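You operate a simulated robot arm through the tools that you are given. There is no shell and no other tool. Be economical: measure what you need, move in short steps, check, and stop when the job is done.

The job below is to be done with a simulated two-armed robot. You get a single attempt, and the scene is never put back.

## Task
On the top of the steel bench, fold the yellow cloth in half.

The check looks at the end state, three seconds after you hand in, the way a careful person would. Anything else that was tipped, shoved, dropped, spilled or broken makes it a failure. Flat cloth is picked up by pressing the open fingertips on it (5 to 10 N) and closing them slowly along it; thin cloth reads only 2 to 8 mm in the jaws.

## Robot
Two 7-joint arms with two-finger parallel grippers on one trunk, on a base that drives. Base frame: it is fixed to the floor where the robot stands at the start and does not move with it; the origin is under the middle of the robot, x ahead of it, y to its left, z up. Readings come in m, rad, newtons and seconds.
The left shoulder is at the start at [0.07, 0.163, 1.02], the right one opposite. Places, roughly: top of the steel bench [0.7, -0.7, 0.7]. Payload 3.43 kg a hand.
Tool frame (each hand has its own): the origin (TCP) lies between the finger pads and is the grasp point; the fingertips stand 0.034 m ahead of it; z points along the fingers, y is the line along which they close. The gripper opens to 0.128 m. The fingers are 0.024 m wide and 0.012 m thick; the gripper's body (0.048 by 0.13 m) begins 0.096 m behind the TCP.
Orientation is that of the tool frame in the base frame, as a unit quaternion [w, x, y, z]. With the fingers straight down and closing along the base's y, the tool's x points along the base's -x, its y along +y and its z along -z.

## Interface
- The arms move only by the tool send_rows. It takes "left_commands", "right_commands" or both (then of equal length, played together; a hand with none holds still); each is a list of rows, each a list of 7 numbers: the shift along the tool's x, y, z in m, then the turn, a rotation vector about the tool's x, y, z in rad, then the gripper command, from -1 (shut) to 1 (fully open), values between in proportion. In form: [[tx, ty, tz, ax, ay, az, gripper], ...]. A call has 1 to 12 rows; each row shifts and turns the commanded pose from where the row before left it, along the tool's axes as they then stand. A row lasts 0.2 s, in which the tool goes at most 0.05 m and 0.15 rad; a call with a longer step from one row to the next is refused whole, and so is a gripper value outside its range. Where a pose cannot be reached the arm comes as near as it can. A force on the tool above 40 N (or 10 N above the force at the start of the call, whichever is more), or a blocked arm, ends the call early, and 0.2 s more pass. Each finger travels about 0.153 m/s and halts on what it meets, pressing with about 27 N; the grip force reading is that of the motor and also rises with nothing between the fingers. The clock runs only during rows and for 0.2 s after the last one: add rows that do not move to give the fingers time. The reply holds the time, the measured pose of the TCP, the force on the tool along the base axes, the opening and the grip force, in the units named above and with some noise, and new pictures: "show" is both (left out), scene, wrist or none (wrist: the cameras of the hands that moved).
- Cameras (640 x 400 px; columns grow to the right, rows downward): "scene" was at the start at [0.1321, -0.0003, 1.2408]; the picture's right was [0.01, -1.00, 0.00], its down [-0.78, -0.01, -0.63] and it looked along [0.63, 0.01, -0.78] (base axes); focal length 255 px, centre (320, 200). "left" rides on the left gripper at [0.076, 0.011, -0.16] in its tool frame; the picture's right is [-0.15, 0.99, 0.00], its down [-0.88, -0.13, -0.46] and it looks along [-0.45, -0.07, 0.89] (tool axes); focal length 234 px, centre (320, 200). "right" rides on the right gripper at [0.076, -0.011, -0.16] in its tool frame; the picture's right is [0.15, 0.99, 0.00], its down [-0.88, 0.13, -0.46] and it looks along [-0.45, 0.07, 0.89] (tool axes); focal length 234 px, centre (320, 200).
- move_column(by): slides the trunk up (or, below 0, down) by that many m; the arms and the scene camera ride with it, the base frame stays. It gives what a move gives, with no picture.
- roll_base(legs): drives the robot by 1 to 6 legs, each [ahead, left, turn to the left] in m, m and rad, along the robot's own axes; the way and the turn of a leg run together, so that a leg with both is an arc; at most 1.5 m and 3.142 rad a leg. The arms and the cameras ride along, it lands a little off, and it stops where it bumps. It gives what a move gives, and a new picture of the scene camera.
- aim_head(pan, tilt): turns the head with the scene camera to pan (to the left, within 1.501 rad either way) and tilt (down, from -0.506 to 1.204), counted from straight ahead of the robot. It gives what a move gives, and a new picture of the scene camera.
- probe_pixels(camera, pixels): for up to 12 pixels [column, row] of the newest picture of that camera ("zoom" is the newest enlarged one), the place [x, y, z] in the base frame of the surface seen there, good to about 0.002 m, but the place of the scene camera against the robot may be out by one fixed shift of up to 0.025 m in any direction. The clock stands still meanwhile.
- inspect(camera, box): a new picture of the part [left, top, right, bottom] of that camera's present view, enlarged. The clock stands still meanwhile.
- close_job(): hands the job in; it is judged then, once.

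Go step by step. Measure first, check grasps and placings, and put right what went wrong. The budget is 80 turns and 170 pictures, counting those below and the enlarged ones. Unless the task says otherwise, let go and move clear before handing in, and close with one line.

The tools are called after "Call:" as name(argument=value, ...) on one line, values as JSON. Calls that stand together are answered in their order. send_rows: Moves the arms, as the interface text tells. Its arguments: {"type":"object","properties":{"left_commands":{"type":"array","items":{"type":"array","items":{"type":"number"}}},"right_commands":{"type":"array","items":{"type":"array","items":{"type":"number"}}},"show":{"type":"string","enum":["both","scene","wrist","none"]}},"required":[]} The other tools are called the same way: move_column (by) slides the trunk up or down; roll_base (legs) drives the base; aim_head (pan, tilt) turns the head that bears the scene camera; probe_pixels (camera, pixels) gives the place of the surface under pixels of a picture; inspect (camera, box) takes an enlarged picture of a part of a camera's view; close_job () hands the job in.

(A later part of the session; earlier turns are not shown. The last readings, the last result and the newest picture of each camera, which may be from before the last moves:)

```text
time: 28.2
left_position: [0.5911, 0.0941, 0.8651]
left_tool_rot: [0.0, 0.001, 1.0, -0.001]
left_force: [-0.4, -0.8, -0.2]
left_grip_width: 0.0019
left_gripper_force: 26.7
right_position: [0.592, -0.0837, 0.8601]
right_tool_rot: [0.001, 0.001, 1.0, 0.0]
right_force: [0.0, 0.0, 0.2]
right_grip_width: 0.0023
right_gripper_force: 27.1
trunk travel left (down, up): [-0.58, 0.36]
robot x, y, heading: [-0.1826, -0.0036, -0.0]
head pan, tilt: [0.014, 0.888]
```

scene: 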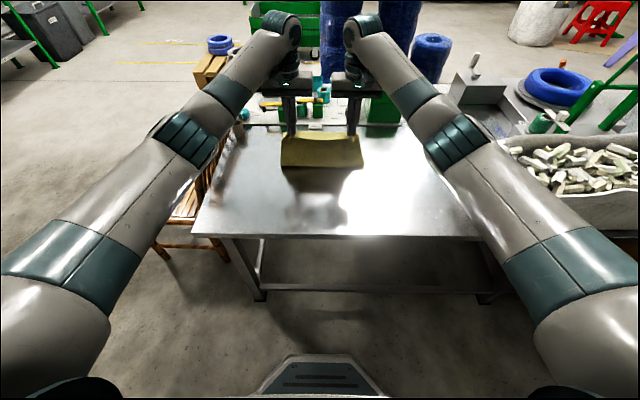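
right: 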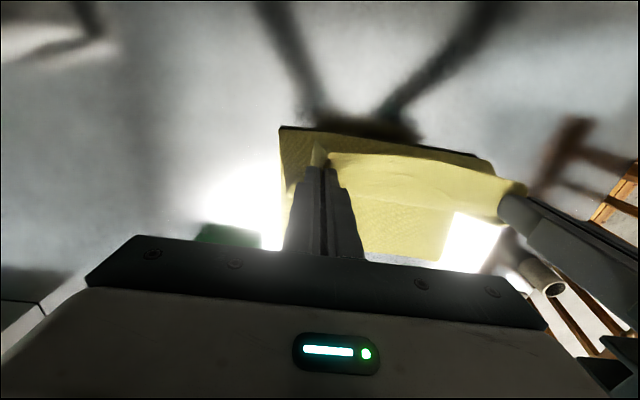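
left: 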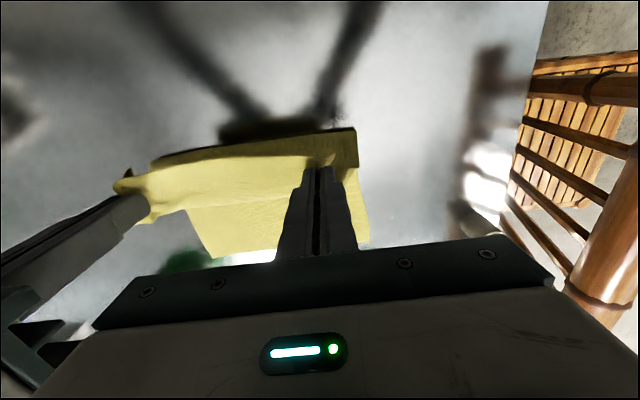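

Going well: the loop near edge is at (320,168). I'll roll the base forward 12 cm to carry the edge past the fold line.

Call:
probe_pixels(camera="scene", pixels=[[285, 165], [320, 168], [360, 167], [440, 150], [470, 170], [500, 150]])

Call:
roll_base(legs=[[0.12, 0, 0]])

```text
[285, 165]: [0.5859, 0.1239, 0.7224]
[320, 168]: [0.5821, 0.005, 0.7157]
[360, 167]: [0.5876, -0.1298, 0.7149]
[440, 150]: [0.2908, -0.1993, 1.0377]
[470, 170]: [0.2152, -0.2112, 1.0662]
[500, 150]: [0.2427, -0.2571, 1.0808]
```

```text
time: 29.4
left_position: [0.7108, 0.0919, 0.864]
left_tool_rot: [0.0, 0.001, 1.0, 0.0]
left_force: [0.3, -1.5, -0.4]
left_grip_width: 0.0022
left_gripper_force: 26.9
right_position: [0.7123, -0.086, 0.859]
right_tool_rot: [0.0, 0.002, 1.0, 0.001]
right_force: [-0.4, 1.4, 0.6]
right_grip_width: 0.0021
right_gripper_force: 26.9
trunk travel left (down, up): [-0.58, 0.36]
robot x, y, heading: [-0.0594, -0.0019, -0.0]
head pan, tilt: [0.014, 0.888]
```

scene: 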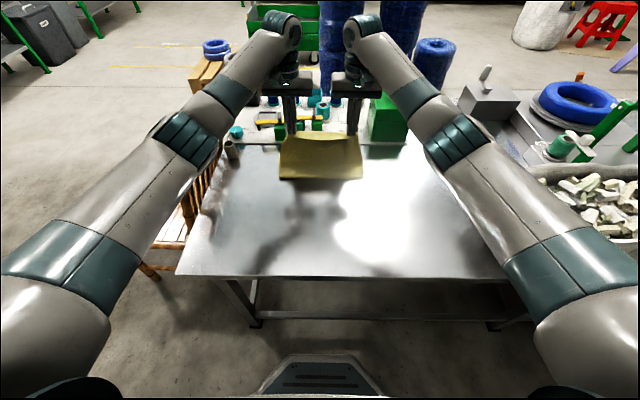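

I'll check whether the lower layer slid along during that roll.

Call:
probe_pixels(camera="scene", pixels=[[283, 176], [320, 178], [358, 176], [300, 160], [340, 160]])

Call:
inspect(camera="right", box=[0, 0, 640, 400])

Call:
inspect(camera="scene", box=[240, 80, 400, 200])

```text
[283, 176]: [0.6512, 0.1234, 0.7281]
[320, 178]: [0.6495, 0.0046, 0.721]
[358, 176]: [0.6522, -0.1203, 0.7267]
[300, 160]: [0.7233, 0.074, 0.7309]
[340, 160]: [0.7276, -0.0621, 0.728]
```

```text
1.00 times, centred on (320, 200) of right
```

zoom: 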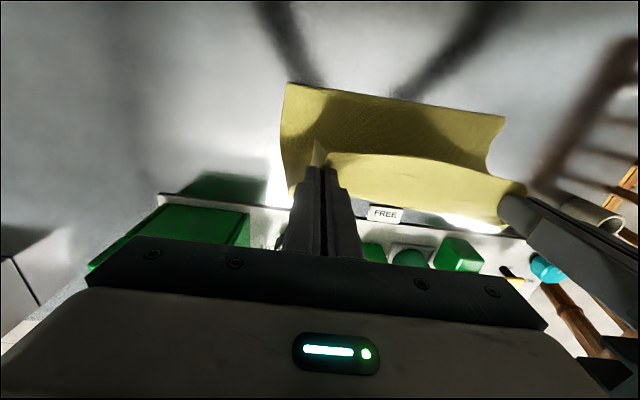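

```text
3.33 times, centred on (320, 140) of scene
```

zoom: 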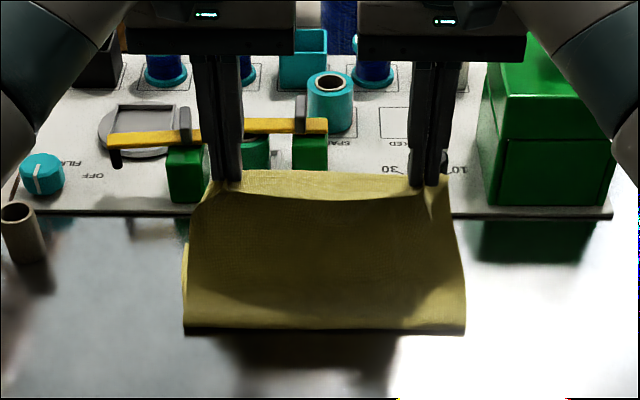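

The loop is now at x≈0.65, so I need to see where the lower layer's far edge is, using the wrist views.

Call:
probe_pixels(camera="right", pixels=[[495, 223], [485, 215], [500, 120], [490, 150], [288, 185], [385, 214], [470, 215], [290, 90]])

Call:
inspect(camera="left", box=[0, 0, 640, 400])

Call:
inspect(camera="right", box=[260, 60, 560, 260])

```text
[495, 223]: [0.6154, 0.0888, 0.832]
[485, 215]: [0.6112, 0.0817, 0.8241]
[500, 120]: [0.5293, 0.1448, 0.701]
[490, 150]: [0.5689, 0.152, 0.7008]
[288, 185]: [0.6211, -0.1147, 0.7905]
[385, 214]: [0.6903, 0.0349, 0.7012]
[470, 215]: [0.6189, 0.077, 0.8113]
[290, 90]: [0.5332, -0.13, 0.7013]
```

```text
1.00 times, centred on (320, 200) of left
```

zoom: 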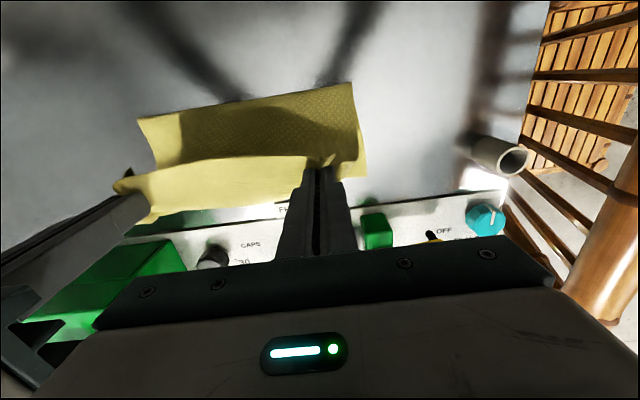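

```text
2.00 times, centred on (410, 160) of right
```

zoom: 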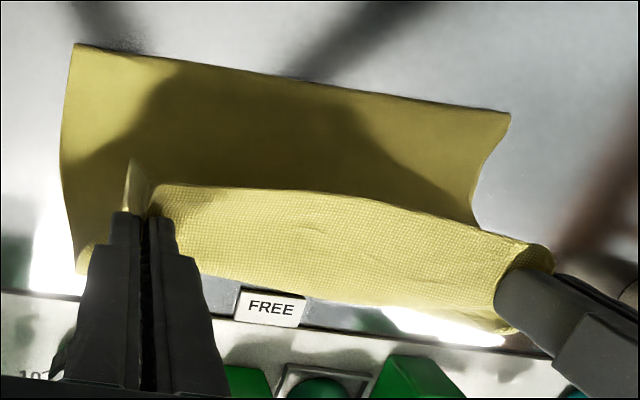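

Call:
probe_pixels(camera="zoom", pixels=[[220, 277], [320, 293], [420, 310], [300, 240], [400, 240], [300, 185], [200, 60], [400, 95], [500, 120], [505, 328], [80, 260], [230, 290]])

```text
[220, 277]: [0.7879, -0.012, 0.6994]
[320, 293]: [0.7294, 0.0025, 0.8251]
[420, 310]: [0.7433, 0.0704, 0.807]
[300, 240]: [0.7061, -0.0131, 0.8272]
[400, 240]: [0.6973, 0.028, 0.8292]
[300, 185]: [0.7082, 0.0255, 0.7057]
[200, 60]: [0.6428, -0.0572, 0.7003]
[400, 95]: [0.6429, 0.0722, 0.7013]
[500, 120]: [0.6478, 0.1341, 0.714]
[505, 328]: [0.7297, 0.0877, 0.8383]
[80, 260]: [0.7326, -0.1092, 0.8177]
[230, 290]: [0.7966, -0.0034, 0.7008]
```

The sheet leaves the fingertips forward in an S-curve and loops back, with the loop at x≈0.643. I'll lower the hands 6 cm while moving slightly forward, then look again.

Call:
send_rows(left_commands=[[0, 0, 0.02, 0, 0, 0, -1], [-0.005, 0, 0.02, 0, 0, 0, -1], [-0.01, 0, 0.02, 0, 0, 0, -1], [-0.015, 0, 0, 0, 0, 0, -1], [0, 0, 0, 0, 0, 0, -1]], right_commands=[[0, 0, 0.018, 0, 0, 0, -1], [-0.005, 0, 0.02, 0, 0, 0, -1], [-0.01, 0, 0.02, 0, 0, 0, -1], [-0.015, 0, 0, 0, 0, 0, -1], [0, 0, 0, 0, 0, 0, -1]], show="both")

Call:
inspect(camera="scene", box=[240, 80, 400, 200])

```text
time: 30.6
left_position: [0.7415, 0.0937, 0.805]
left_tool_rot: [0.0, 0.002, 1.0, -0.001]
left_force: [0.8, -0.4, -0.5]
left_grip_width: 0.0025
left_gripper_force: 27.4
right_position: [0.7425, -0.0844, 0.8018]
right_tool_rot: [0.0, 0.002, 1.0, 0.001]
right_force: [-0.7, 0.6, -0.3]
right_grip_width: 0.0023
right_gripper_force: 27.5
trunk travel left (down, up): [-0.58, 0.36]
robot x, y, heading: [-0.0606, 0.0021, 0.002]
head pan, tilt: [0.014, 0.888]
```

scene: 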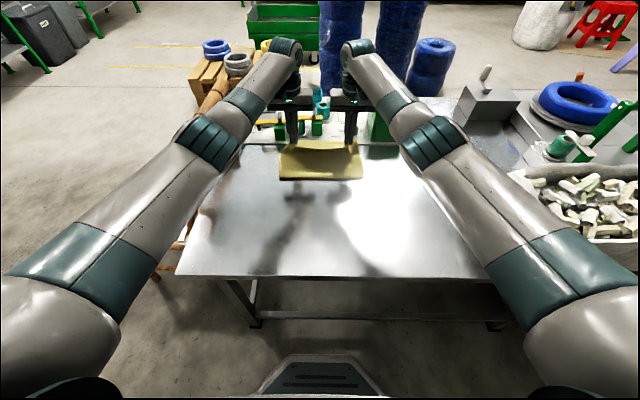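
right: 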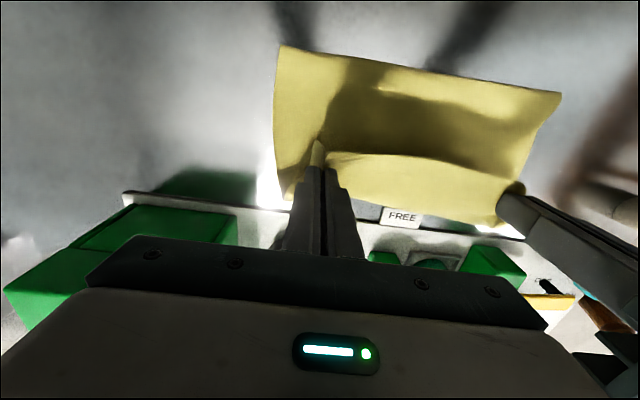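
left: 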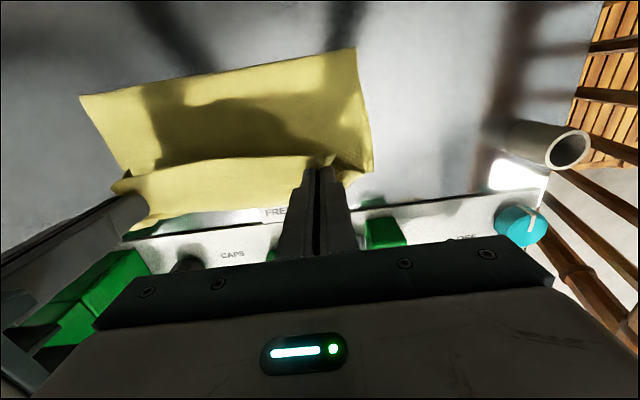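

```text
3.33 times, centred on (320, 140) of scene
```

zoom: 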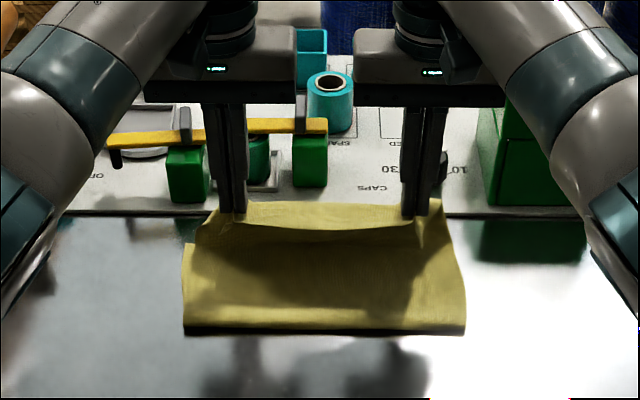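

Call:
probe_pixels(camera="left", pixels=[[240, 206], [130, 225], [220, 212], [220, 180], [220, 158], [220, 130], [220, 90], [350, 55], [368, 150], [370, 168], [358, 175], [90, 100]])

Call:
probe_pixels(camera="zoom", pixels=[[186, 330], [320, 330], [462, 330], [190, 250], [320, 290], [320, 240], [320, 220], [205, 225], [320, 204], [440, 204]])

```text
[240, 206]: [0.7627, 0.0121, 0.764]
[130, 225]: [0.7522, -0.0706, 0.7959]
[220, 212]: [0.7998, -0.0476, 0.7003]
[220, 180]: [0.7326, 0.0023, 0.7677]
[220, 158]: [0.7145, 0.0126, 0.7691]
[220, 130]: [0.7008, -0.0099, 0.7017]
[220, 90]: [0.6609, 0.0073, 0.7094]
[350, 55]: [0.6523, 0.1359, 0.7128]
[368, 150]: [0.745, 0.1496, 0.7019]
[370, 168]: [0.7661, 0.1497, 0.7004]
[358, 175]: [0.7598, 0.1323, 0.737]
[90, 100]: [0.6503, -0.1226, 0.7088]
```

```text
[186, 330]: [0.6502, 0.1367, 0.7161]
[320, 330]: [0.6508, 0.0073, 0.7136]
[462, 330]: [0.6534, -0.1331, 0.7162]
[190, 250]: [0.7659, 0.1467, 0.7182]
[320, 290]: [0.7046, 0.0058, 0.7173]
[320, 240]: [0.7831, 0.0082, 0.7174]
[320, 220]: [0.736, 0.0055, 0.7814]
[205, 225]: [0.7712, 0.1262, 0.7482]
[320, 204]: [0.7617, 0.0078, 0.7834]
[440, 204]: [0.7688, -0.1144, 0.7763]
```

The fingertips send the sheet out forward, so it curls past the far edge in an S, and the fold line has crept to x≈0.65, which isn't a half. I'll reverse the fold and regrip with the jaws closing along x, so the sheet leaves straight down from the tips.

Call:
send_rows(left_commands=[[0.01, 0, -0.02, 0, 0, 0, -1], [0.01, 0, -0.02, 0, 0, 0, -1], [0.01, 0, -0.02, 0, 0, 0, -1], [0, 0, 0, 0, 0, 0, -1]], right_commands=[[0.01, 0, -0.02, 0, 0, 0, -1], [0.01, 0, -0.02, 0, 0, 0, -1], [0.01, 0, -0.02, 0, 0, 0, -1], [0, 0, 0, 0, 0, 0, -1]], show="none")

Call:
roll_base(legs=[[-0.06, 0, 0], [-0.06, 0, 0]])

Call:
send_rows(left_commands=[[0.02, 0, 0, 0, 0, 0, -1], [0.02, 0, 0, 0, 0, 0, -1], [0.02, 0, 0.004, 0, 0, 0, -1], [0.02, 0, 0.008, 0, 0, 0, -1], [0.02, 0, 0.012, 0, 0, 0, -1], [0.02, 0, 0.016, 0, 0, 0, -1], [0.02, 0, 0.02, 0, 0, 0, -1], [0.02, 0, 0.02, 0, 0, 0, -1], [0.005, 0, 0.02, 0, 0, 0, -1], [0.002, 0, 0.02, 0, 0, 0, -1], [0, 0, 0, 0, 0, 0, -1]], right_commands=[[0.02, 0, 0, 0, 0, 0, -1], [0.02, 0, 0, 0, 0, 0, -1], [0.02, 0, 0.004, 0, 0, 0, -1], [0.02, 0, 0.008, 0, 0, 0, -1], [0.02, 0, 0.012, 0, 0, 0, -1], [0.02, 0, 0.016, 0, 0, 0, -1], [0.02, 0, 0.02, 0, 0, 0, -1], [0.02, 0, 0.02, 0, 0, 0, -1], [0.005, 0, 0.018, 0, 0, 0, -1], [0.002, 0, 0.018, 0, 0, 0, -1], [0, 0, 0, 0, 0, 0, -1]], show="both")

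```text
time: 31.6
left_position: [0.7127, 0.0919, 0.8648]
left_tool_rot: [0.0, 0.001, 1.0, 0.0]
left_force: [0.0, -1.6, 0.0]
left_grip_width: 0.0023
left_gripper_force: 26.9
right_position: [0.7119, -0.0839, 0.8613]
right_tool_rot: [0.0, 0.002, 1.0, 0.001]
right_force: [-0.2, 0.7, 0.2]
right_grip_width: 0.0023
right_gripper_force: 27.2
trunk travel left (down, up): [-0.58, 0.36]
robot x, y, heading: [-0.0616, -0.001, -0.007]
head pan, tilt: [0.014, 0.888]
```

```text
time: 33.2
left_position: [0.5932, 0.0939, 0.8662]
left_tool_rot: [0.0, 0.001, 1.0, -0.001]
left_force: [0.1, -0.4, 0.2]
left_grip_width: 0.0023
left_gripper_force: 27.1
right_position: [0.5931, -0.0832, 0.8635]
right_tool_rot: [0.001, 0.002, 1.0, 0.002]
right_force: [0.0, 0.4, 0.3]
right_grip_width: 0.0021
right_gripper_force: 26.7
trunk travel left (down, up): [-0.58, 0.36]
robot x, y, heading: [-0.1792, 0.0006, 0.003]
head pan, tilt: [0.014, 0.888]
```

scene: 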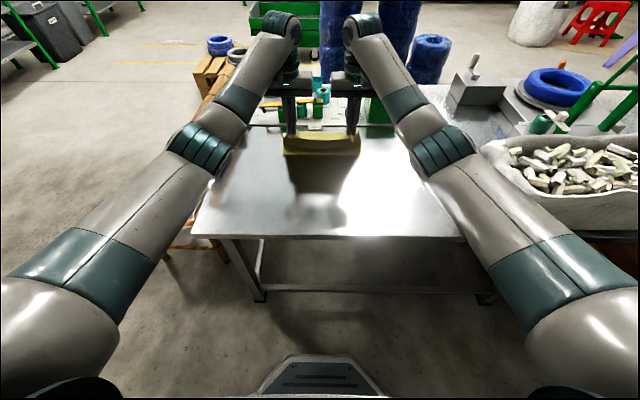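

```text
time: 35.6
left_position: [0.426, 0.0923, 0.7448]
left_tool_rot: [0.0, 0.001, 1.0, 0.001]
left_force: [-0.7, -0.2, 0.7]
left_grip_width: 0.0024
left_gripper_force: 26.9
right_position: [0.4281, -0.0818, 0.7472]
right_tool_rot: [0.001, 0.001, 1.0, 0.001]
right_force: [-0.1, 1.2, 0.1]
right_grip_width: 0.0021
right_gripper_force: 26.9
trunk travel left (down, up): [-0.58, 0.36]
robot x, y, heading: [-0.1782, 0.0012, -0.001]
head pan, tilt: [0.014, 0.888]
```

scene: 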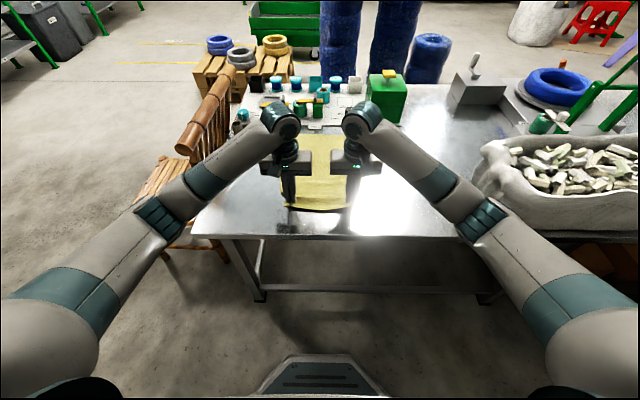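
right: 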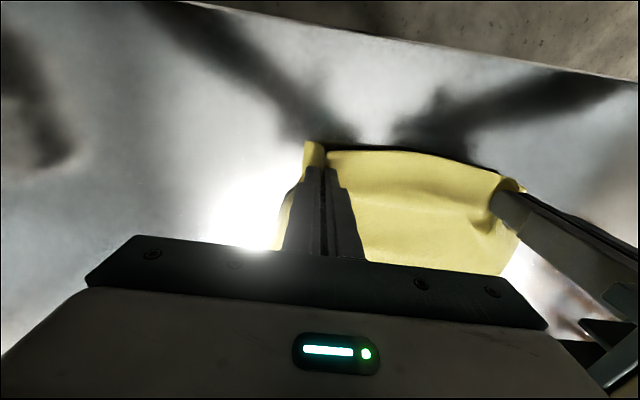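
left: 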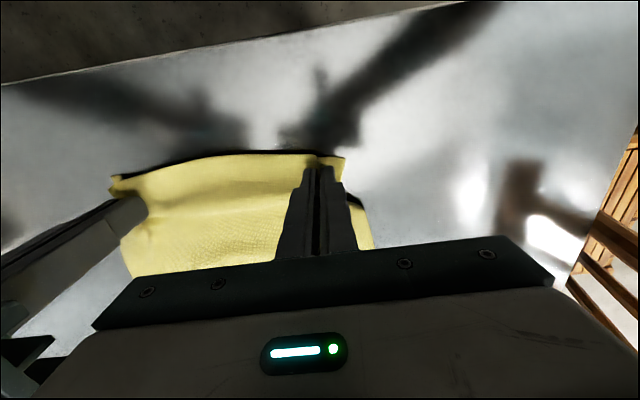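

The cloth is back open. I'll pull slightly towards me and outward to flatten it, lower, release gently and lift clear.

Call:
send_rows(left_commands=[[0.006, 0.006, 0.004, 0, 0, 0, -1], [0.006, 0.004, 0.003, 0, 0, 0, -1], [0, 0, 0, 0, 0, 0, -1], [0, 0, 0, 0, 0, 0, -0.7], [0, 0, 0, 0, 0, 0, -0.4], [0, 0, 0, 0, 0, 0, -0.3], [0, 0, -0.02, 0, 0, 0, -0.3], [0, 0, -0.03, 0, 0, 0, -0.3], [0, 0, -0.03, 0, 0, 0, -0.3], [0, 0, 0, 0, 0, 0, -0.3]], right_commands=[[0.006, -0.006, 0.005, 0, 0, 0, -1], [0.006, -0.004, 0.004, 0, 0, 0, -1], [0, 0, 0, 0, 0, 0, -1], [0, 0, 0, 0, 0, 0, -0.7], [0, 0, 0, 0, 0, 0, -0.4], [0, 0, 0, 0, 0, 0, -0.3], [0, 0, -0.02, 0, 0, 0, -0.3], [0, 0, -0.03, 0, 0, 0, -0.3], [0, 0, -0.03, 0, 0, 0, -0.3], [0, 0, 0, 0, 0, 0, -0.3]], show="both")

Call:
inspect(camera="scene", box=[240, 110, 400, 230])

```text
time: 37.8
left_position: [0.4166, 0.1029, 0.8162]
left_tool_rot: [0.0, 0.001, 1.0, 0.0]
left_force: [1.0, 0.8, -0.5]
left_grip_width: 0.0449
left_gripper_force: 0.0
right_position: [0.4156, -0.0928, 0.8151]
right_tool_rot: [0.001, 0.001, 1.0, 0.001]
right_force: [-0.2, -0.3, -0.2]
right_grip_width: 0.0448
right_gripper_force: 0.0
trunk travel left (down, up): [-0.58, 0.36]
robot x, y, heading: [-0.1774, -0.0064, -0.001]
head pan, tilt: [0.014, 0.888]
```

scene: 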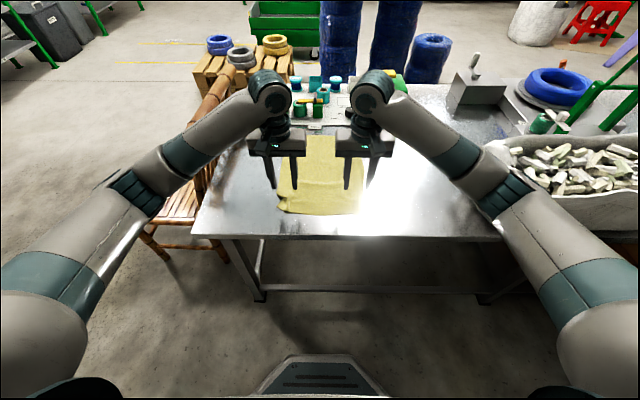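
right: 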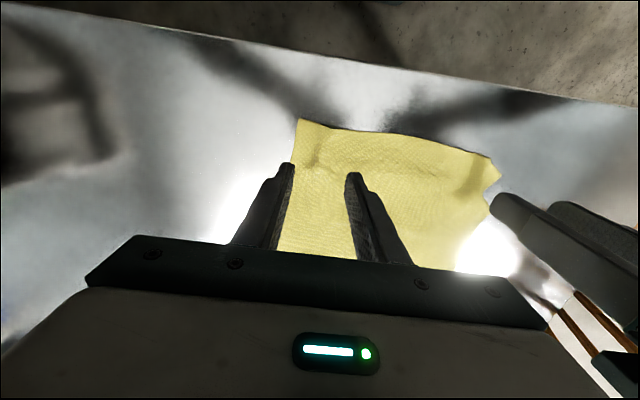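
left: 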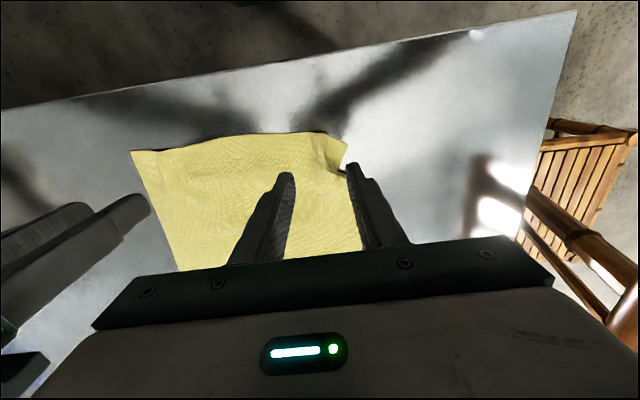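

```text
3.33 times, centred on (320, 170) of scene
```

zoom: 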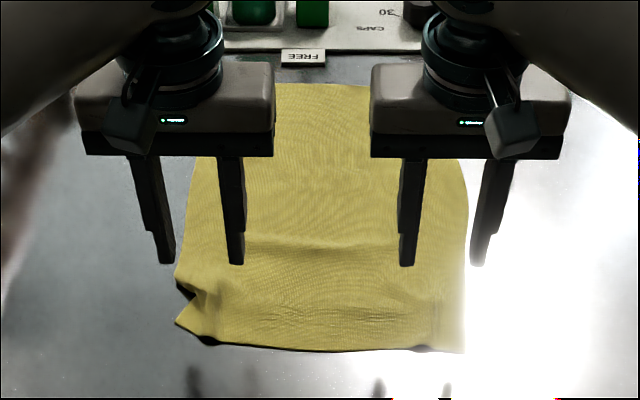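

The cloth is laid out again, with only a small crease at its near-left corner. I'll turn both wrists 90°, cameras outward, so the jaws close along x.

Call:
send_rows(left_commands=[[0, 0, -0.005, 0, 0, 0.1428, -0.3], [0, 0, -0.005, 0, 0, 0.1428, -0.3], [0, 0, 0, 0, 0, 0.1428, -0.3], [0, 0, 0, 0, 0, 0.1428, -0.3], [0, 0, 0, 0, 0, 0.1428, -0.3], [0, 0, 0, 0, 0, 0.1428, -0.3], [0, 0, 0, 0, 0, 0.1428, -0.3], [0, 0, 0, 0, 0, 0.1428, -0.3], [0, 0, 0, 0, 0, 0.1428, -0.3], [0, 0, 0, 0, 0, 0.1428, -0.3], [0, 0, 0, 0, 0, 0.1428, -0.3], [0, 0, 0, 0, 0, 0, -0.3]], right_commands=[[0, 0, -0.005, 0, 0, -0.1428, -0.3], [0, 0, -0.005, 0, 0, -0.1428, -0.3], [0, 0, 0, 0, 0, -0.1428, -0.3], [0, 0, 0, 0, 0, -0.1428, -0.3], [0, 0, 0, 0, 0, -0.1428, -0.3], [0, 0, 0, 0, 0, -0.1428, -0.3], [0, 0, 0, 0, 0, -0.1428, -0.3], [0, 0, 0, 0, 0, -0.1428, -0.3], [0, 0, 0, 0, 0, -0.1428, -0.3], [0, 0, 0, 0, 0, -0.1428, -0.3], [0, 0, 0, 0, 0, -0.1428, -0.3], [0, 0, 0, 0, 0, 0, -0.3]], show="both")

```text
time: 40.4
left_position: [0.4148, 0.1027, 0.8274]
left_tool_rot: [-0.001, 0.709, 0.705, 0.0]
left_force: [-0.2, -0.8, 1.1]
left_grip_width: 0.0445
left_gripper_force: 0.0
right_position: [0.4162, -0.0935, 0.8268]
right_tool_rot: [0.0, -0.707, 0.708, 0.001]
right_force: [-0.7, 0.4, 0.3]
right_grip_width: 0.0447
right_gripper_force: 0.1
trunk travel left (down, up): [-0.58, 0.36]
robot x, y, heading: [-0.1787, -0.0005, -0.001]
head pan, tilt: [0.014, 0.888]
```

scene: 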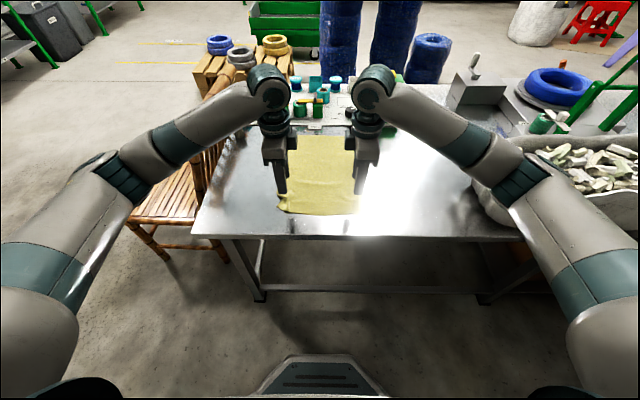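
right: 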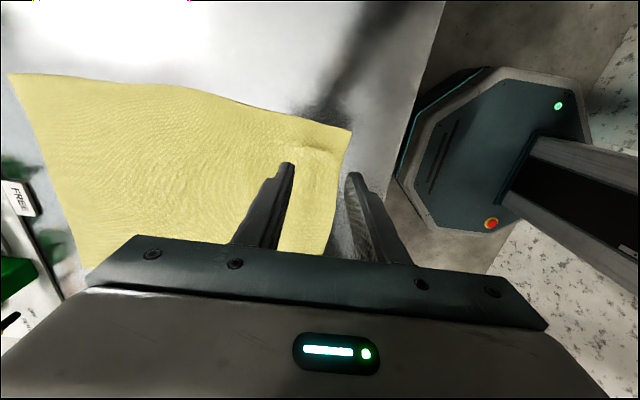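
left: 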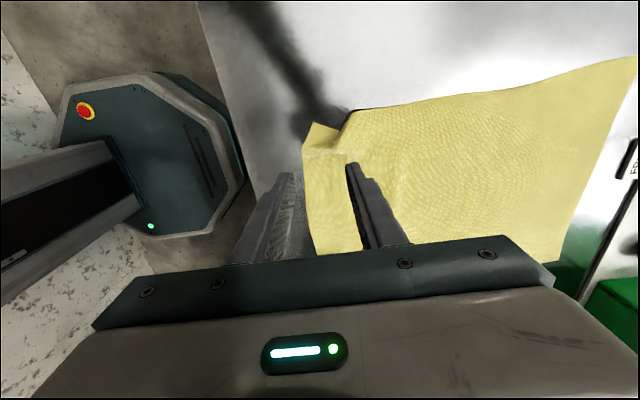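

The cloth is visible clearly now. Measuring its near edge and corners.

Call:
probe_pixels(camera="left", pixels=[[313, 126], [304, 160], [306, 200], [313, 235], [345, 115], [340, 140], [632, 62], [562, 258], [380, 150]])

Call:
probe_pixels(camera="right", pixels=[[348, 134], [342, 170], [335, 215], [325, 245], [15, 78], [88, 260], [310, 145], [290, 140]])

```text
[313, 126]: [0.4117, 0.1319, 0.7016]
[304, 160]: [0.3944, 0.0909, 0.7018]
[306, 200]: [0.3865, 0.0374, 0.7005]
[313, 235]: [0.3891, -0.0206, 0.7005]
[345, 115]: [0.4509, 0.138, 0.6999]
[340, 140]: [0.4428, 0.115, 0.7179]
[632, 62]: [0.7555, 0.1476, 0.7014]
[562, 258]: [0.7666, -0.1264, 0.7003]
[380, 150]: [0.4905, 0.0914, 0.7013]
```

```text
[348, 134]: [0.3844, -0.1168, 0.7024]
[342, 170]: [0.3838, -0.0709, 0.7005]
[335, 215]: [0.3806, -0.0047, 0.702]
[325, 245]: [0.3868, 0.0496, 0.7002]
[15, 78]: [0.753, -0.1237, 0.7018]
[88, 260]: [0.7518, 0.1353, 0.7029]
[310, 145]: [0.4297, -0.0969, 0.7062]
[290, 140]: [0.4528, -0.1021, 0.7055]
```

The cloth now spans x 0.385–0.755, so a half fold sits at x≈0.57, farther from the panel. I'll place the jaws just inside the near edge and go down to near contact.

Call:
send_rows(left_commands=[[-0.018, 0.005, 0.01, 0, 0, 0, -0.5], [0, 0, 0.03, 0, 0, 0, -0.5], [0, 0, 0.03, 0, 0, 0, -0.5], [0, 0, 0.013, 0, 0, 0, -0.5], [0, 0, 0.005, 0, 0, 0, -0.5], [0, 0, 0, 0, 0, 0, -0.5]], right_commands=[[-0.008, 0.006, 0.01, 0, 0, 0, -0.5], [0, 0, 0.03, 0, 0, 0, -0.5], [0, 0, 0.03, 0, 0, 0, -0.5], [0, 0, 0.013, 0, 0, 0, -0.5], [0, 0, 0.005, 0, 0, 0, -0.5], [0, 0, 0, 0, 0, 0, -0.5]], show="both")

```text
time: 41.8
left_position: [0.4207, 0.0873, 0.7388]
left_tool_rot: [0.0, 0.707, 0.707, 0.0]
left_force: [-1.1, 0.8, 1.5]
left_grip_width: 0.032
left_gripper_force: 0.1
right_position: [0.4101, -0.0854, 0.7392]
right_tool_rot: [0.001, -0.706, 0.708, 0.001]
right_force: [-0.2, 0.2, 0.5]
right_grip_width: 0.0319
right_gripper_force: 0.0
trunk travel left (down, up): [-0.58, 0.36]
robot x, y, heading: [-0.1785, 0.002, -0.002]
head pan, tilt: [0.014, 0.888]
```

scene: 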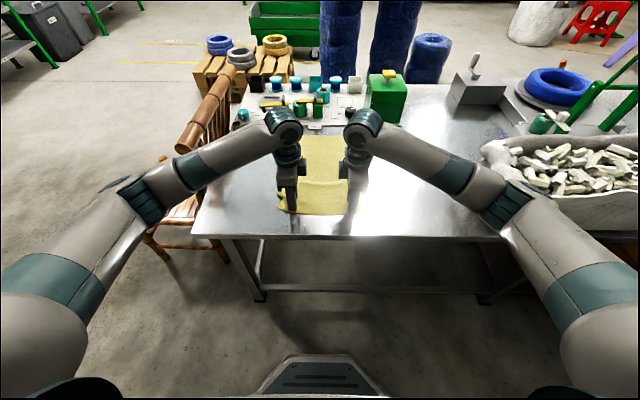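
right: 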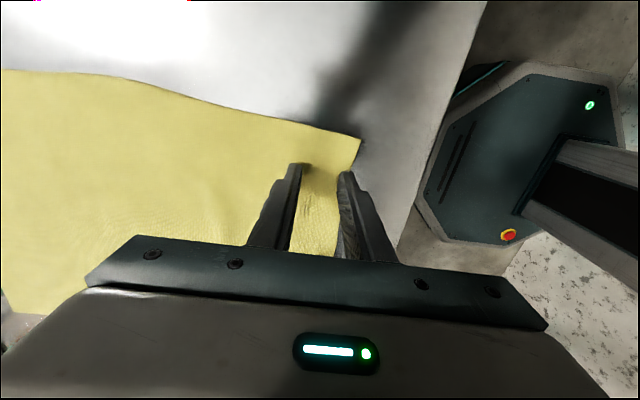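
left: 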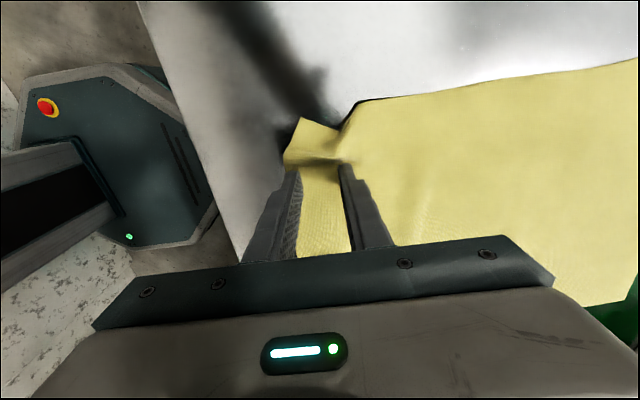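

Both jaws straddle cloth just inside the near edge. Pressing gently.

Call:
send_rows(left_commands=[[0, 0, 0.003, 0, 0, 0, -0.5], [0, 0, 0.001, 0, 0, 0, -0.5], [0, 0, 0, 0, 0, 0, -0.5]], right_commands=[[0, 0, 0.003, 0, 0, 0, -0.5], [0, 0, 0.001, 0, 0, 0, -0.5], [0, 0, 0, 0, 0, 0, -0.5]], show="none")

```text
time: 42.6
left_position: [0.42, 0.0853, 0.7352]
left_tool_rot: [0.001, 0.707, 0.707, 0.0]
left_force: [1.4, 0.2, 7.8]
left_grip_width: 0.0318
left_gripper_force: 0.0
right_position: [0.4089, -0.0844, 0.7362]
right_tool_rot: [0.002, -0.706, 0.708, 0.0]
right_force: [0.2, -0.1, 0.4]
right_grip_width: 0.0321
right_gripper_force: 0.1
trunk travel left (down, up): [-0.58, 0.36]
robot x, y, heading: [-0.1812, -0.0012, 0.001]
head pan, tilt: [0.014, 0.888]
```

Left 7.8 N; the right needs about 1.2 mm more. Then I'll close both slowly, easing slightly.

Call:
send_rows(left_commands=[[0, 0, 0, 0, 0, 0, -0.5], [0, 0, 0, 0, 0, 0, -0.5], [0, 0, -0.0001, 0, 0, 0, -0.56], [0, 0, -0.0002, 0, 0, 0, -0.62], [0, 0, -0.0002, 0, 0, 0, -0.68], [0, 0, -0.0002, 0, 0, 0, -0.74], [0, 0, -0.0001, 0, 0, 0, -0.8]], right_commands=[[0, 0, 0.0013, 0, 0, 0, -0.5], [0, 0, 0, 0, 0, 0, -0.5], [0, 0, -0.0001, 0, 0, 0, -0.56], [0, 0, -0.0002, 0, 0, 0, -0.62], [0, 0, -0.0002, 0, 0, 0, -0.68], [0, 0, -0.0002, 0, 0, 0, -0.74], [0, 0, -0.0001, 0, 0, 0, -0.8]], show="wrist")

```text
time: 44.2
left_position: [0.4197, 0.0849, 0.7364]
left_tool_rot: [0.0, 0.707, 0.707, 0.0]
left_force: [-0.3, -0.2, 0.7]
left_grip_width: 0.0124
left_gripper_force: 0.1
right_position: [0.41, -0.0849, 0.7358]
right_tool_rot: [0.001, -0.705, 0.709, 0.0]
right_force: [1.7, 0.1, 11.1]
right_grip_width: 0.0119
right_gripper_force: 0.1
trunk travel left (down, up): [-0.58, 0.36]
robot x, y, heading: [-0.1785, 0.0024, -0.003]
head pan, tilt: [0.014, 0.888]
```

right: 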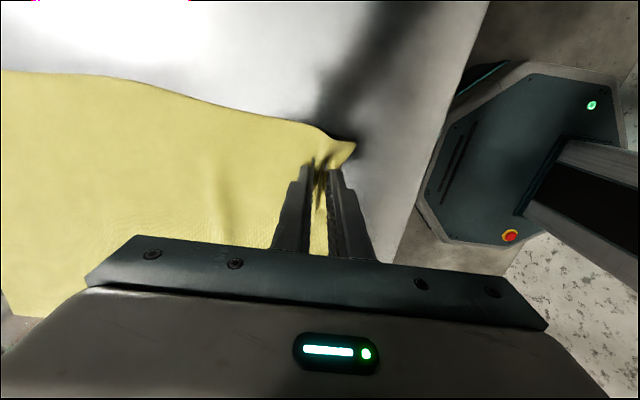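
left: 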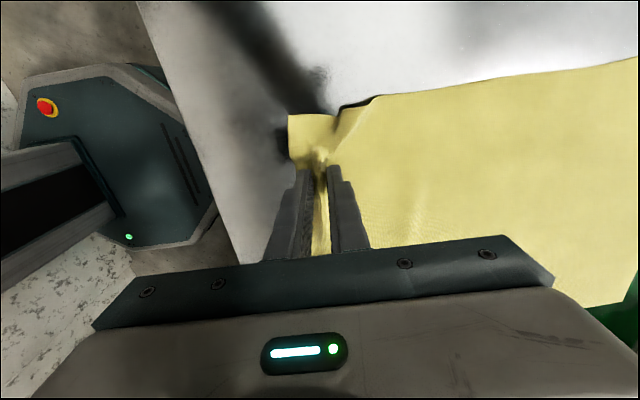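

Both ridges are forming. I'll finish closing (left pressed slightly more) and do a small lift.

Call:
send_rows(left_commands=[[0, 0, 0.0006, 0, 0, 0, -0.82], [0, 0, 0, 0, 0, 0, -0.88], [0, 0, 0, 0, 0, 0, -0.94], [0, 0, 0, 0, 0, 0, -1], [0, 0, 0, 0, 0, 0, -1], [0, 0, 0, 0, 0, 0, -1], [0, 0, -0.01, 0, 0, 0, -1], [0, 0, -0.015, 0, 0, 0, -1], [0, 0, 0, 0, 0, 0, -1]], right_commands=[[0, 0, -0.0002, 0, 0, 0, -0.82], [0, 0, 0, 0, 0, 0, -0.88], [0, 0, 0, 0, 0, 0, -0.94], [0, 0, 0, 0, 0, 0, -1], [0, 0, 0, 0, 0, 0, -1], [0, 0, 0, 0, 0, 0, -1], [0, 0, -0.01, 0, 0, 0, -1], [0, 0, -0.015, 0, 0, 0, -1], [0, 0, 0, 0, 0, 0, -1]], show="wrist")

```text
time: 46.2
left_position: [0.421, 0.0857, 0.7611]
left_tool_rot: [0.0, 0.708, 0.707, 0.0]
left_force: [-0.1, -0.1, -0.6]
left_grip_width: 0.006
left_gripper_force: 27.5
right_position: [0.4087, -0.0844, 0.759]
right_tool_rot: [0.001, -0.705, 0.709, 0.001]
right_force: [0.6, 0.2, -0.3]
right_grip_width: 0.0018
right_gripper_force: 27.0
trunk travel left (down, up): [-0.58, 0.36]
robot x, y, heading: [-0.1776, -0.0016, -0.003]
head pan, tilt: [0.014, 0.888]
```

right: 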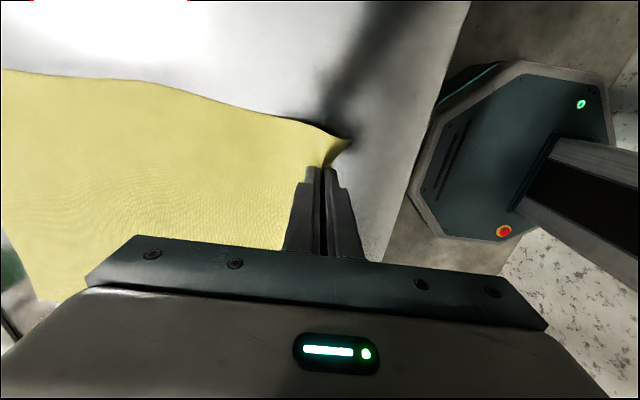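
left: 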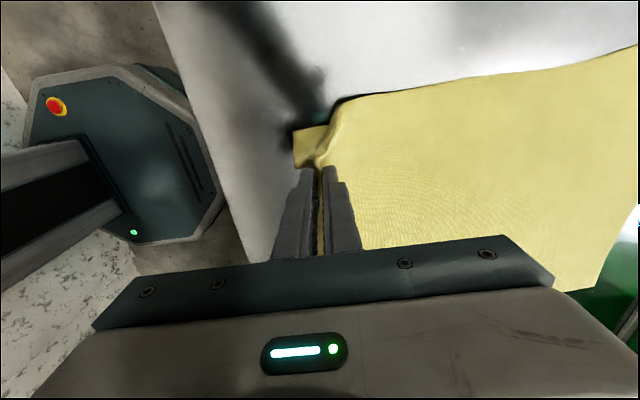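

Both hold (left 6 mm, right 1.8 mm). I'll start a slack arc: lift and move a little forward, then roll the base 6 cm at a time.

Call:
send_rows(left_commands=[[0, 0.005, -0.018, 0, 0, 0, -1], [0, 0.01, -0.018, 0, 0, 0, -1], [0, 0.015, -0.018, 0, 0, 0, -1], [0, 0, 0, 0, 0, 0, -1]], right_commands=[[0, -0.005, -0.018, 0, 0, 0, -1], [0, -0.01, -0.018, 0, 0, 0, -1], [0, -0.015, -0.018, 0, 0, 0, -1], [0, 0, 0, 0, 0, 0, -1]], show="wrist")

Call:
roll_base(legs=[[0.06, 0, 0]])

```text
time: 47.2
left_position: [0.4485, 0.0861, 0.8147]
left_tool_rot: [0.0, 0.708, 0.707, 0.001]
left_force: [-0.6, -0.6, -0.4]
left_grip_width: 0.0059
left_gripper_force: 26.6
right_position: [0.4396, -0.0836, 0.8133]
right_tool_rot: [0.0, -0.706, 0.708, 0.0]
right_force: [1.8, -0.6, 0.3]
right_grip_width: 0.0019
right_gripper_force: 27.0
trunk travel left (down, up): [-0.58, 0.36]
robot x, y, heading: [-0.1766, 0.0, -0.007]
head pan, tilt: [0.014, 0.888]
```

right: 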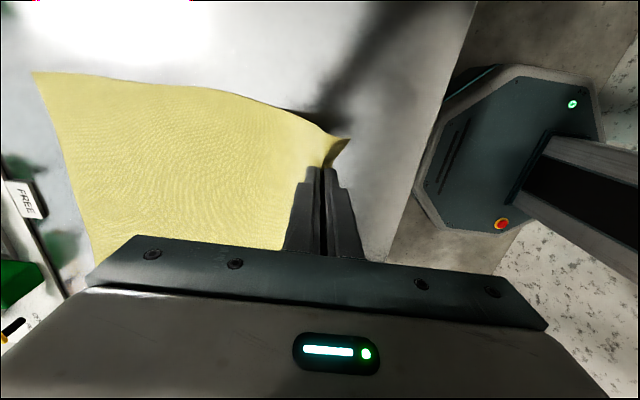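
left: 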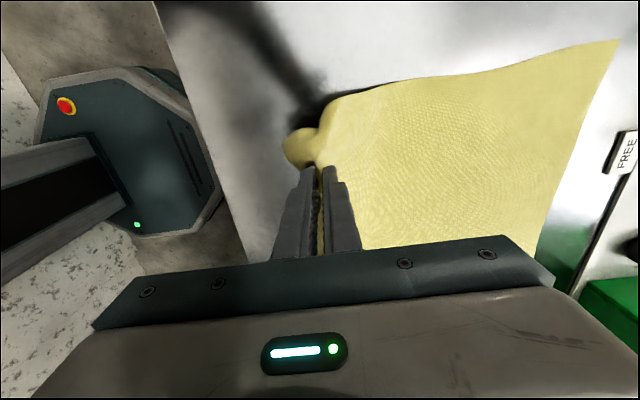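

```text
time: 48.1
left_position: [0.5103, 0.0844, 0.815]
left_tool_rot: [-0.001, 0.707, 0.707, -0.001]
left_force: [-0.1, 1.2, -0.8]
left_grip_width: 0.0058
left_gripper_force: 27.2
right_position: [0.5005, -0.0842, 0.8121]
right_tool_rot: [0.0, -0.706, 0.708, 0.0]
right_force: [0.8, 0.1, -1.1]
right_grip_width: 0.0021
right_gripper_force: 26.8
trunk travel left (down, up): [-0.58, 0.36]
robot x, y, heading: [-0.1195, -0.002, -0.006]
head pan, tilt: [0.014, 0.888]
```

scene: 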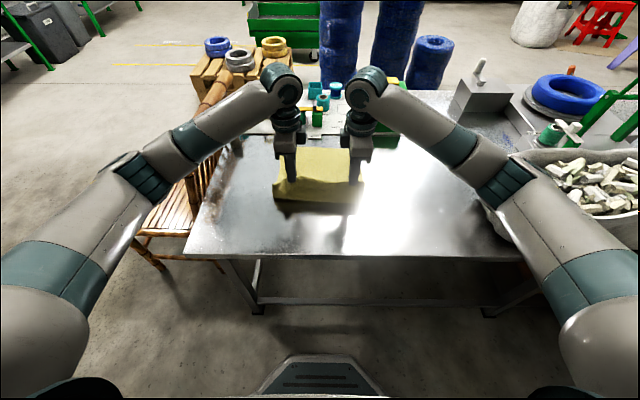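

I'll check the right elbow's clearance from the sack and raise the hands 4 cm.

Call:
probe_pixels(camera="scene", pixels=[[500, 170], [520, 195], [500, 200], [508, 225], [498, 220], [505, 160]])

Call:
send_rows(left_commands=[[0, 0.005, -0.02, 0, 0, 0, -1], [0, 0.01, -0.015, 0, 0, 0, -1], [0, 0.01, -0.005, 0, 0, 0, -1], [0, 0, 0, 0, 0, 0, -1]], right_commands=[[0, -0.005, -0.02, 0, 0, 0, -1], [0, -0.01, -0.015, 0, 0, 0, -1], [0, -0.01, -0.005, 0, 0, 0, -1], [0, 0, 0, 0, 0, 0, -1]], show="scene")

```text
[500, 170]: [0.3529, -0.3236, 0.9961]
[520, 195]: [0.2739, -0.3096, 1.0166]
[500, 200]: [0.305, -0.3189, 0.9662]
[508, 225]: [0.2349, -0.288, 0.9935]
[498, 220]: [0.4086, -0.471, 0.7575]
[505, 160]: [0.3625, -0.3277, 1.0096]
```

```text
time: 49.1
left_position: [0.5344, 0.0846, 0.8547]
left_tool_rot: [0.0, 0.708, 0.706, 0.0]
left_force: [-0.2, 0.3, -1.6]
left_grip_width: 0.0058
left_gripper_force: 27.6
right_position: [0.5245, -0.0847, 0.8524]
right_tool_rot: [0.0, -0.706, 0.708, 0.001]
right_force: [0.6, 0.3, 0.0]
right_grip_width: 0.0016
right_gripper_force: 27.0
trunk travel left (down, up): [-0.58, 0.36]
robot x, y, heading: [-0.1196, -0.0011, -0.005]
head pan, tilt: [0.014, 0.888]
```

scene: 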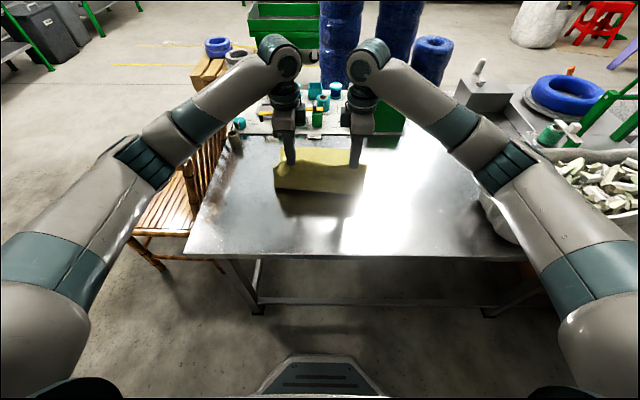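

The elbow (y≈-0.33, z≈0.97) is clear. Rolling another 5 cm brings the edge above the fold line.

Call:
roll_base(legs=[[0.05, 0, 0]])

Call:
inspect(camera="left", box=[0, 0, 640, 400])

Call:
inspect(camera="scene", box=[240, 100, 400, 220])

```text
time: 50.1
left_position: [0.5851, 0.0843, 0.8546]
left_tool_rot: [0.0, 0.709, 0.706, 0.0]
left_force: [0.8, -0.5, -0.2]
left_grip_width: 0.0059
left_gripper_force: 26.8
right_position: [0.5745, -0.086, 0.852]
right_tool_rot: [0.001, -0.706, 0.708, 0.001]
right_force: [-0.1, -0.8, -0.7]
right_grip_width: 0.0022
right_gripper_force: 26.8
trunk travel left (down, up): [-0.58, 0.36]
robot x, y, heading: [-0.0668, 0.0032, -0.002]
head pan, tilt: [0.014, 0.888]
```

scene: 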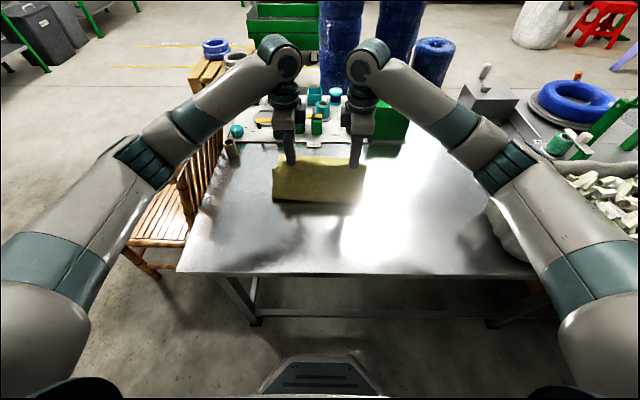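

```text
1.00 times, centred on (320, 200) of left
```

zoom: 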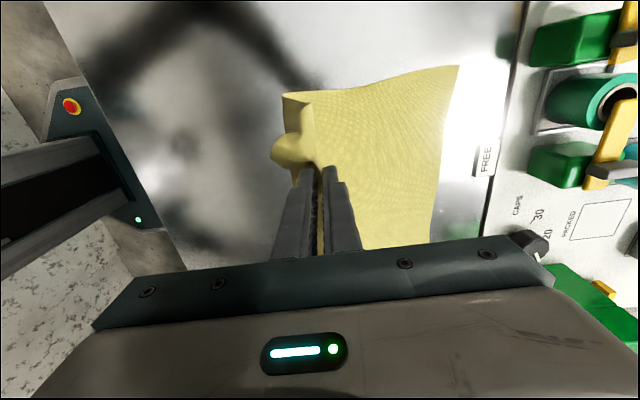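

```text
3.33 times, centred on (320, 160) of scene
```

zoom: 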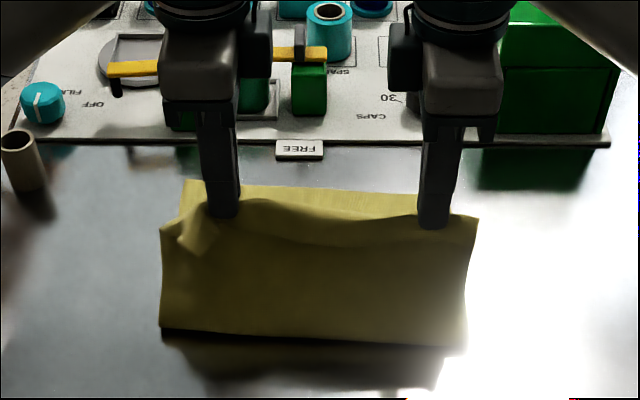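

Now the sheet hangs straight down, and the far corner of the lower layer shows at (185,182) of the zoom. Measuring the fold position.

Call:
probe_pixels(camera="zoom", pixels=[[166, 322], [320, 332], [460, 340], [188, 184], [260, 190], [370, 197], [440, 280]])

```text
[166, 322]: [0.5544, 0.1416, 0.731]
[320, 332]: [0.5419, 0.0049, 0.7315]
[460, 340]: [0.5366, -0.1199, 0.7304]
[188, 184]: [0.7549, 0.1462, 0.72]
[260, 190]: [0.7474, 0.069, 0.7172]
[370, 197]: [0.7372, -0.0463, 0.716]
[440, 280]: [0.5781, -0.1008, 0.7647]
```

The fold sits at x≈0.545 and the far edge at 0.74–0.755, close to what I want. I'll continue the arc slowly, forward and down.

Call:
send_rows(left_commands=[[0, 0.009, 0, 0, 0, 0, -1], [0, 0.009, 0, 0, 0, 0, -1], [0, 0.009, 0.002, 0, 0, 0, -1], [0, 0.009, 0.003, 0, 0, 0, -1], [0, 0.008, 0.005, 0, 0, 0, -1], [0, 0.008, 0.005, 0, 0, 0, -1], [0, 0.008, 0.006, 0, 0, 0, -1], [0, 0.008, 0.006, 0, 0, 0, -1], [0, 0.008, 0.007, 0, 0, 0, -1], [0, 0.008, 0.007, 0, 0, 0, -1], [0, 0, 0, 0, 0, 0, -1]], right_commands=[[0, -0.009, 0, 0, 0, 0, -1], [0, -0.009, 0, 0, 0, 0, -1], [0, -0.009, 0.002, 0, 0, 0, -1], [0, -0.009, 0.003, 0, 0, 0, -1], [0, -0.008, 0.005, 0, 0, 0, -1], [0, -0.008, 0.005, 0, 0, 0, -1], [0, -0.008, 0.006, 0, 0, 0, -1], [0, -0.008, 0.006, 0, 0, 0, -1], [0, -0.008, 0.007, 0, 0, 0, -1], [0, -0.008, 0.007, 0, 0, 0, -1], [0, 0, 0, 0, 0, 0, -1]], show="both")

Call:
inspect(camera="scene", box=[240, 100, 400, 220])

```text
time: 52.5
left_position: [0.6678, 0.0846, 0.8147]
left_tool_rot: [-0.001, 0.709, 0.705, 0.0]
left_force: [-1.1, -0.5, -0.3]
left_grip_width: 0.0061
left_gripper_force: 27.6
right_position: [0.6566, -0.0845, 0.813]
right_tool_rot: [0.001, -0.705, 0.709, 0.0]
right_force: [-0.9, -1.1, -0.2]
right_grip_width: 0.0022
right_gripper_force: 27.2
trunk travel left (down, up): [-0.58, 0.36]
robot x, y, heading: [-0.0676, 0.0012, -0.005]
head pan, tilt: [0.014, 0.888]
```

scene: 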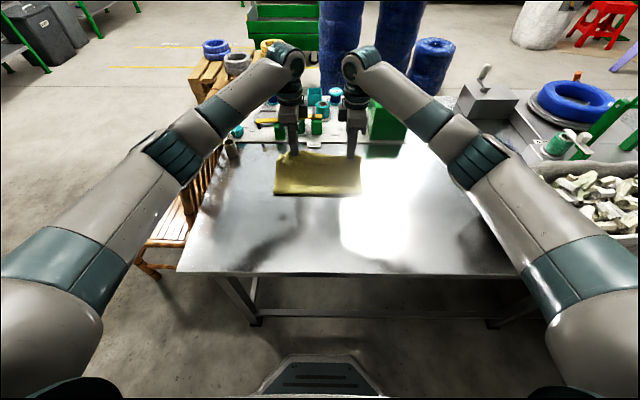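
right: 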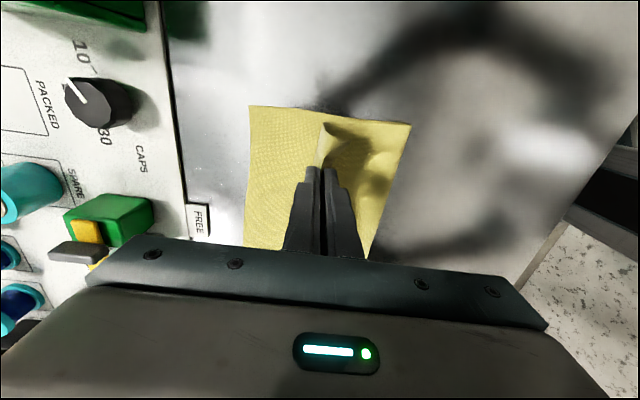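
left: 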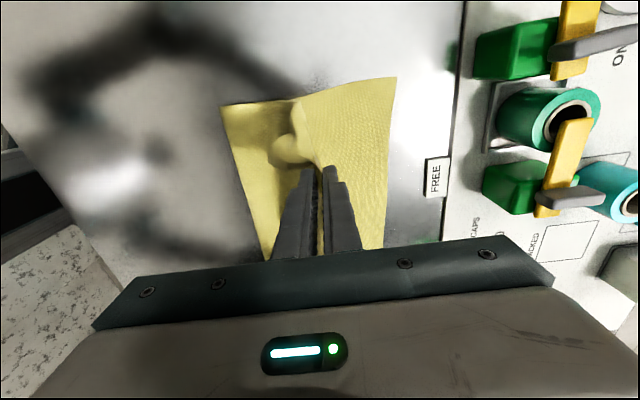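

```text
3.33 times, centred on (320, 160) of scene
```

zoom: 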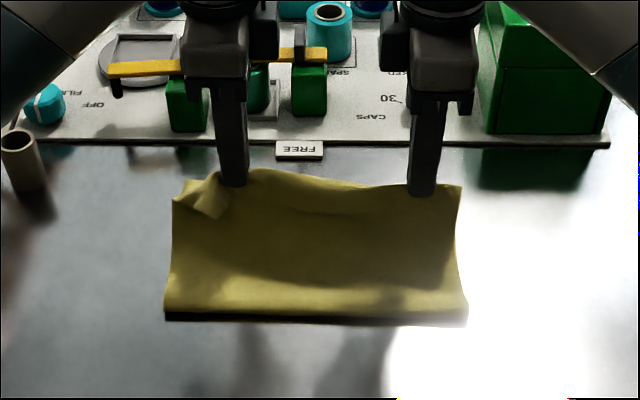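

Clean so far, apart from a dog-ear at the left corner (210,195). Measuring the fold and far edges.

Call:
probe_pixels(camera="left", pixels=[[222, 107], [258, 230], [395, 80], [387, 180], [300, 105], [275, 150]])

Call:
probe_pixels(camera="right", pixels=[[408, 126], [372, 245], [250, 108], [246, 220], [325, 125]])

```text
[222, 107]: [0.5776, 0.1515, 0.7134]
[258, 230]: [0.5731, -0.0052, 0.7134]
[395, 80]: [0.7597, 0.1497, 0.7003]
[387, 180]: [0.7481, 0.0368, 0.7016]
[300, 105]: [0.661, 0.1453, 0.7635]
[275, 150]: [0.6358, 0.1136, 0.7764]
```

```text
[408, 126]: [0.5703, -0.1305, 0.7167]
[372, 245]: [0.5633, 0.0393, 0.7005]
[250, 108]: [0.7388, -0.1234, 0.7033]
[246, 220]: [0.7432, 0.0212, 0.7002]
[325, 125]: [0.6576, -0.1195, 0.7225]
```

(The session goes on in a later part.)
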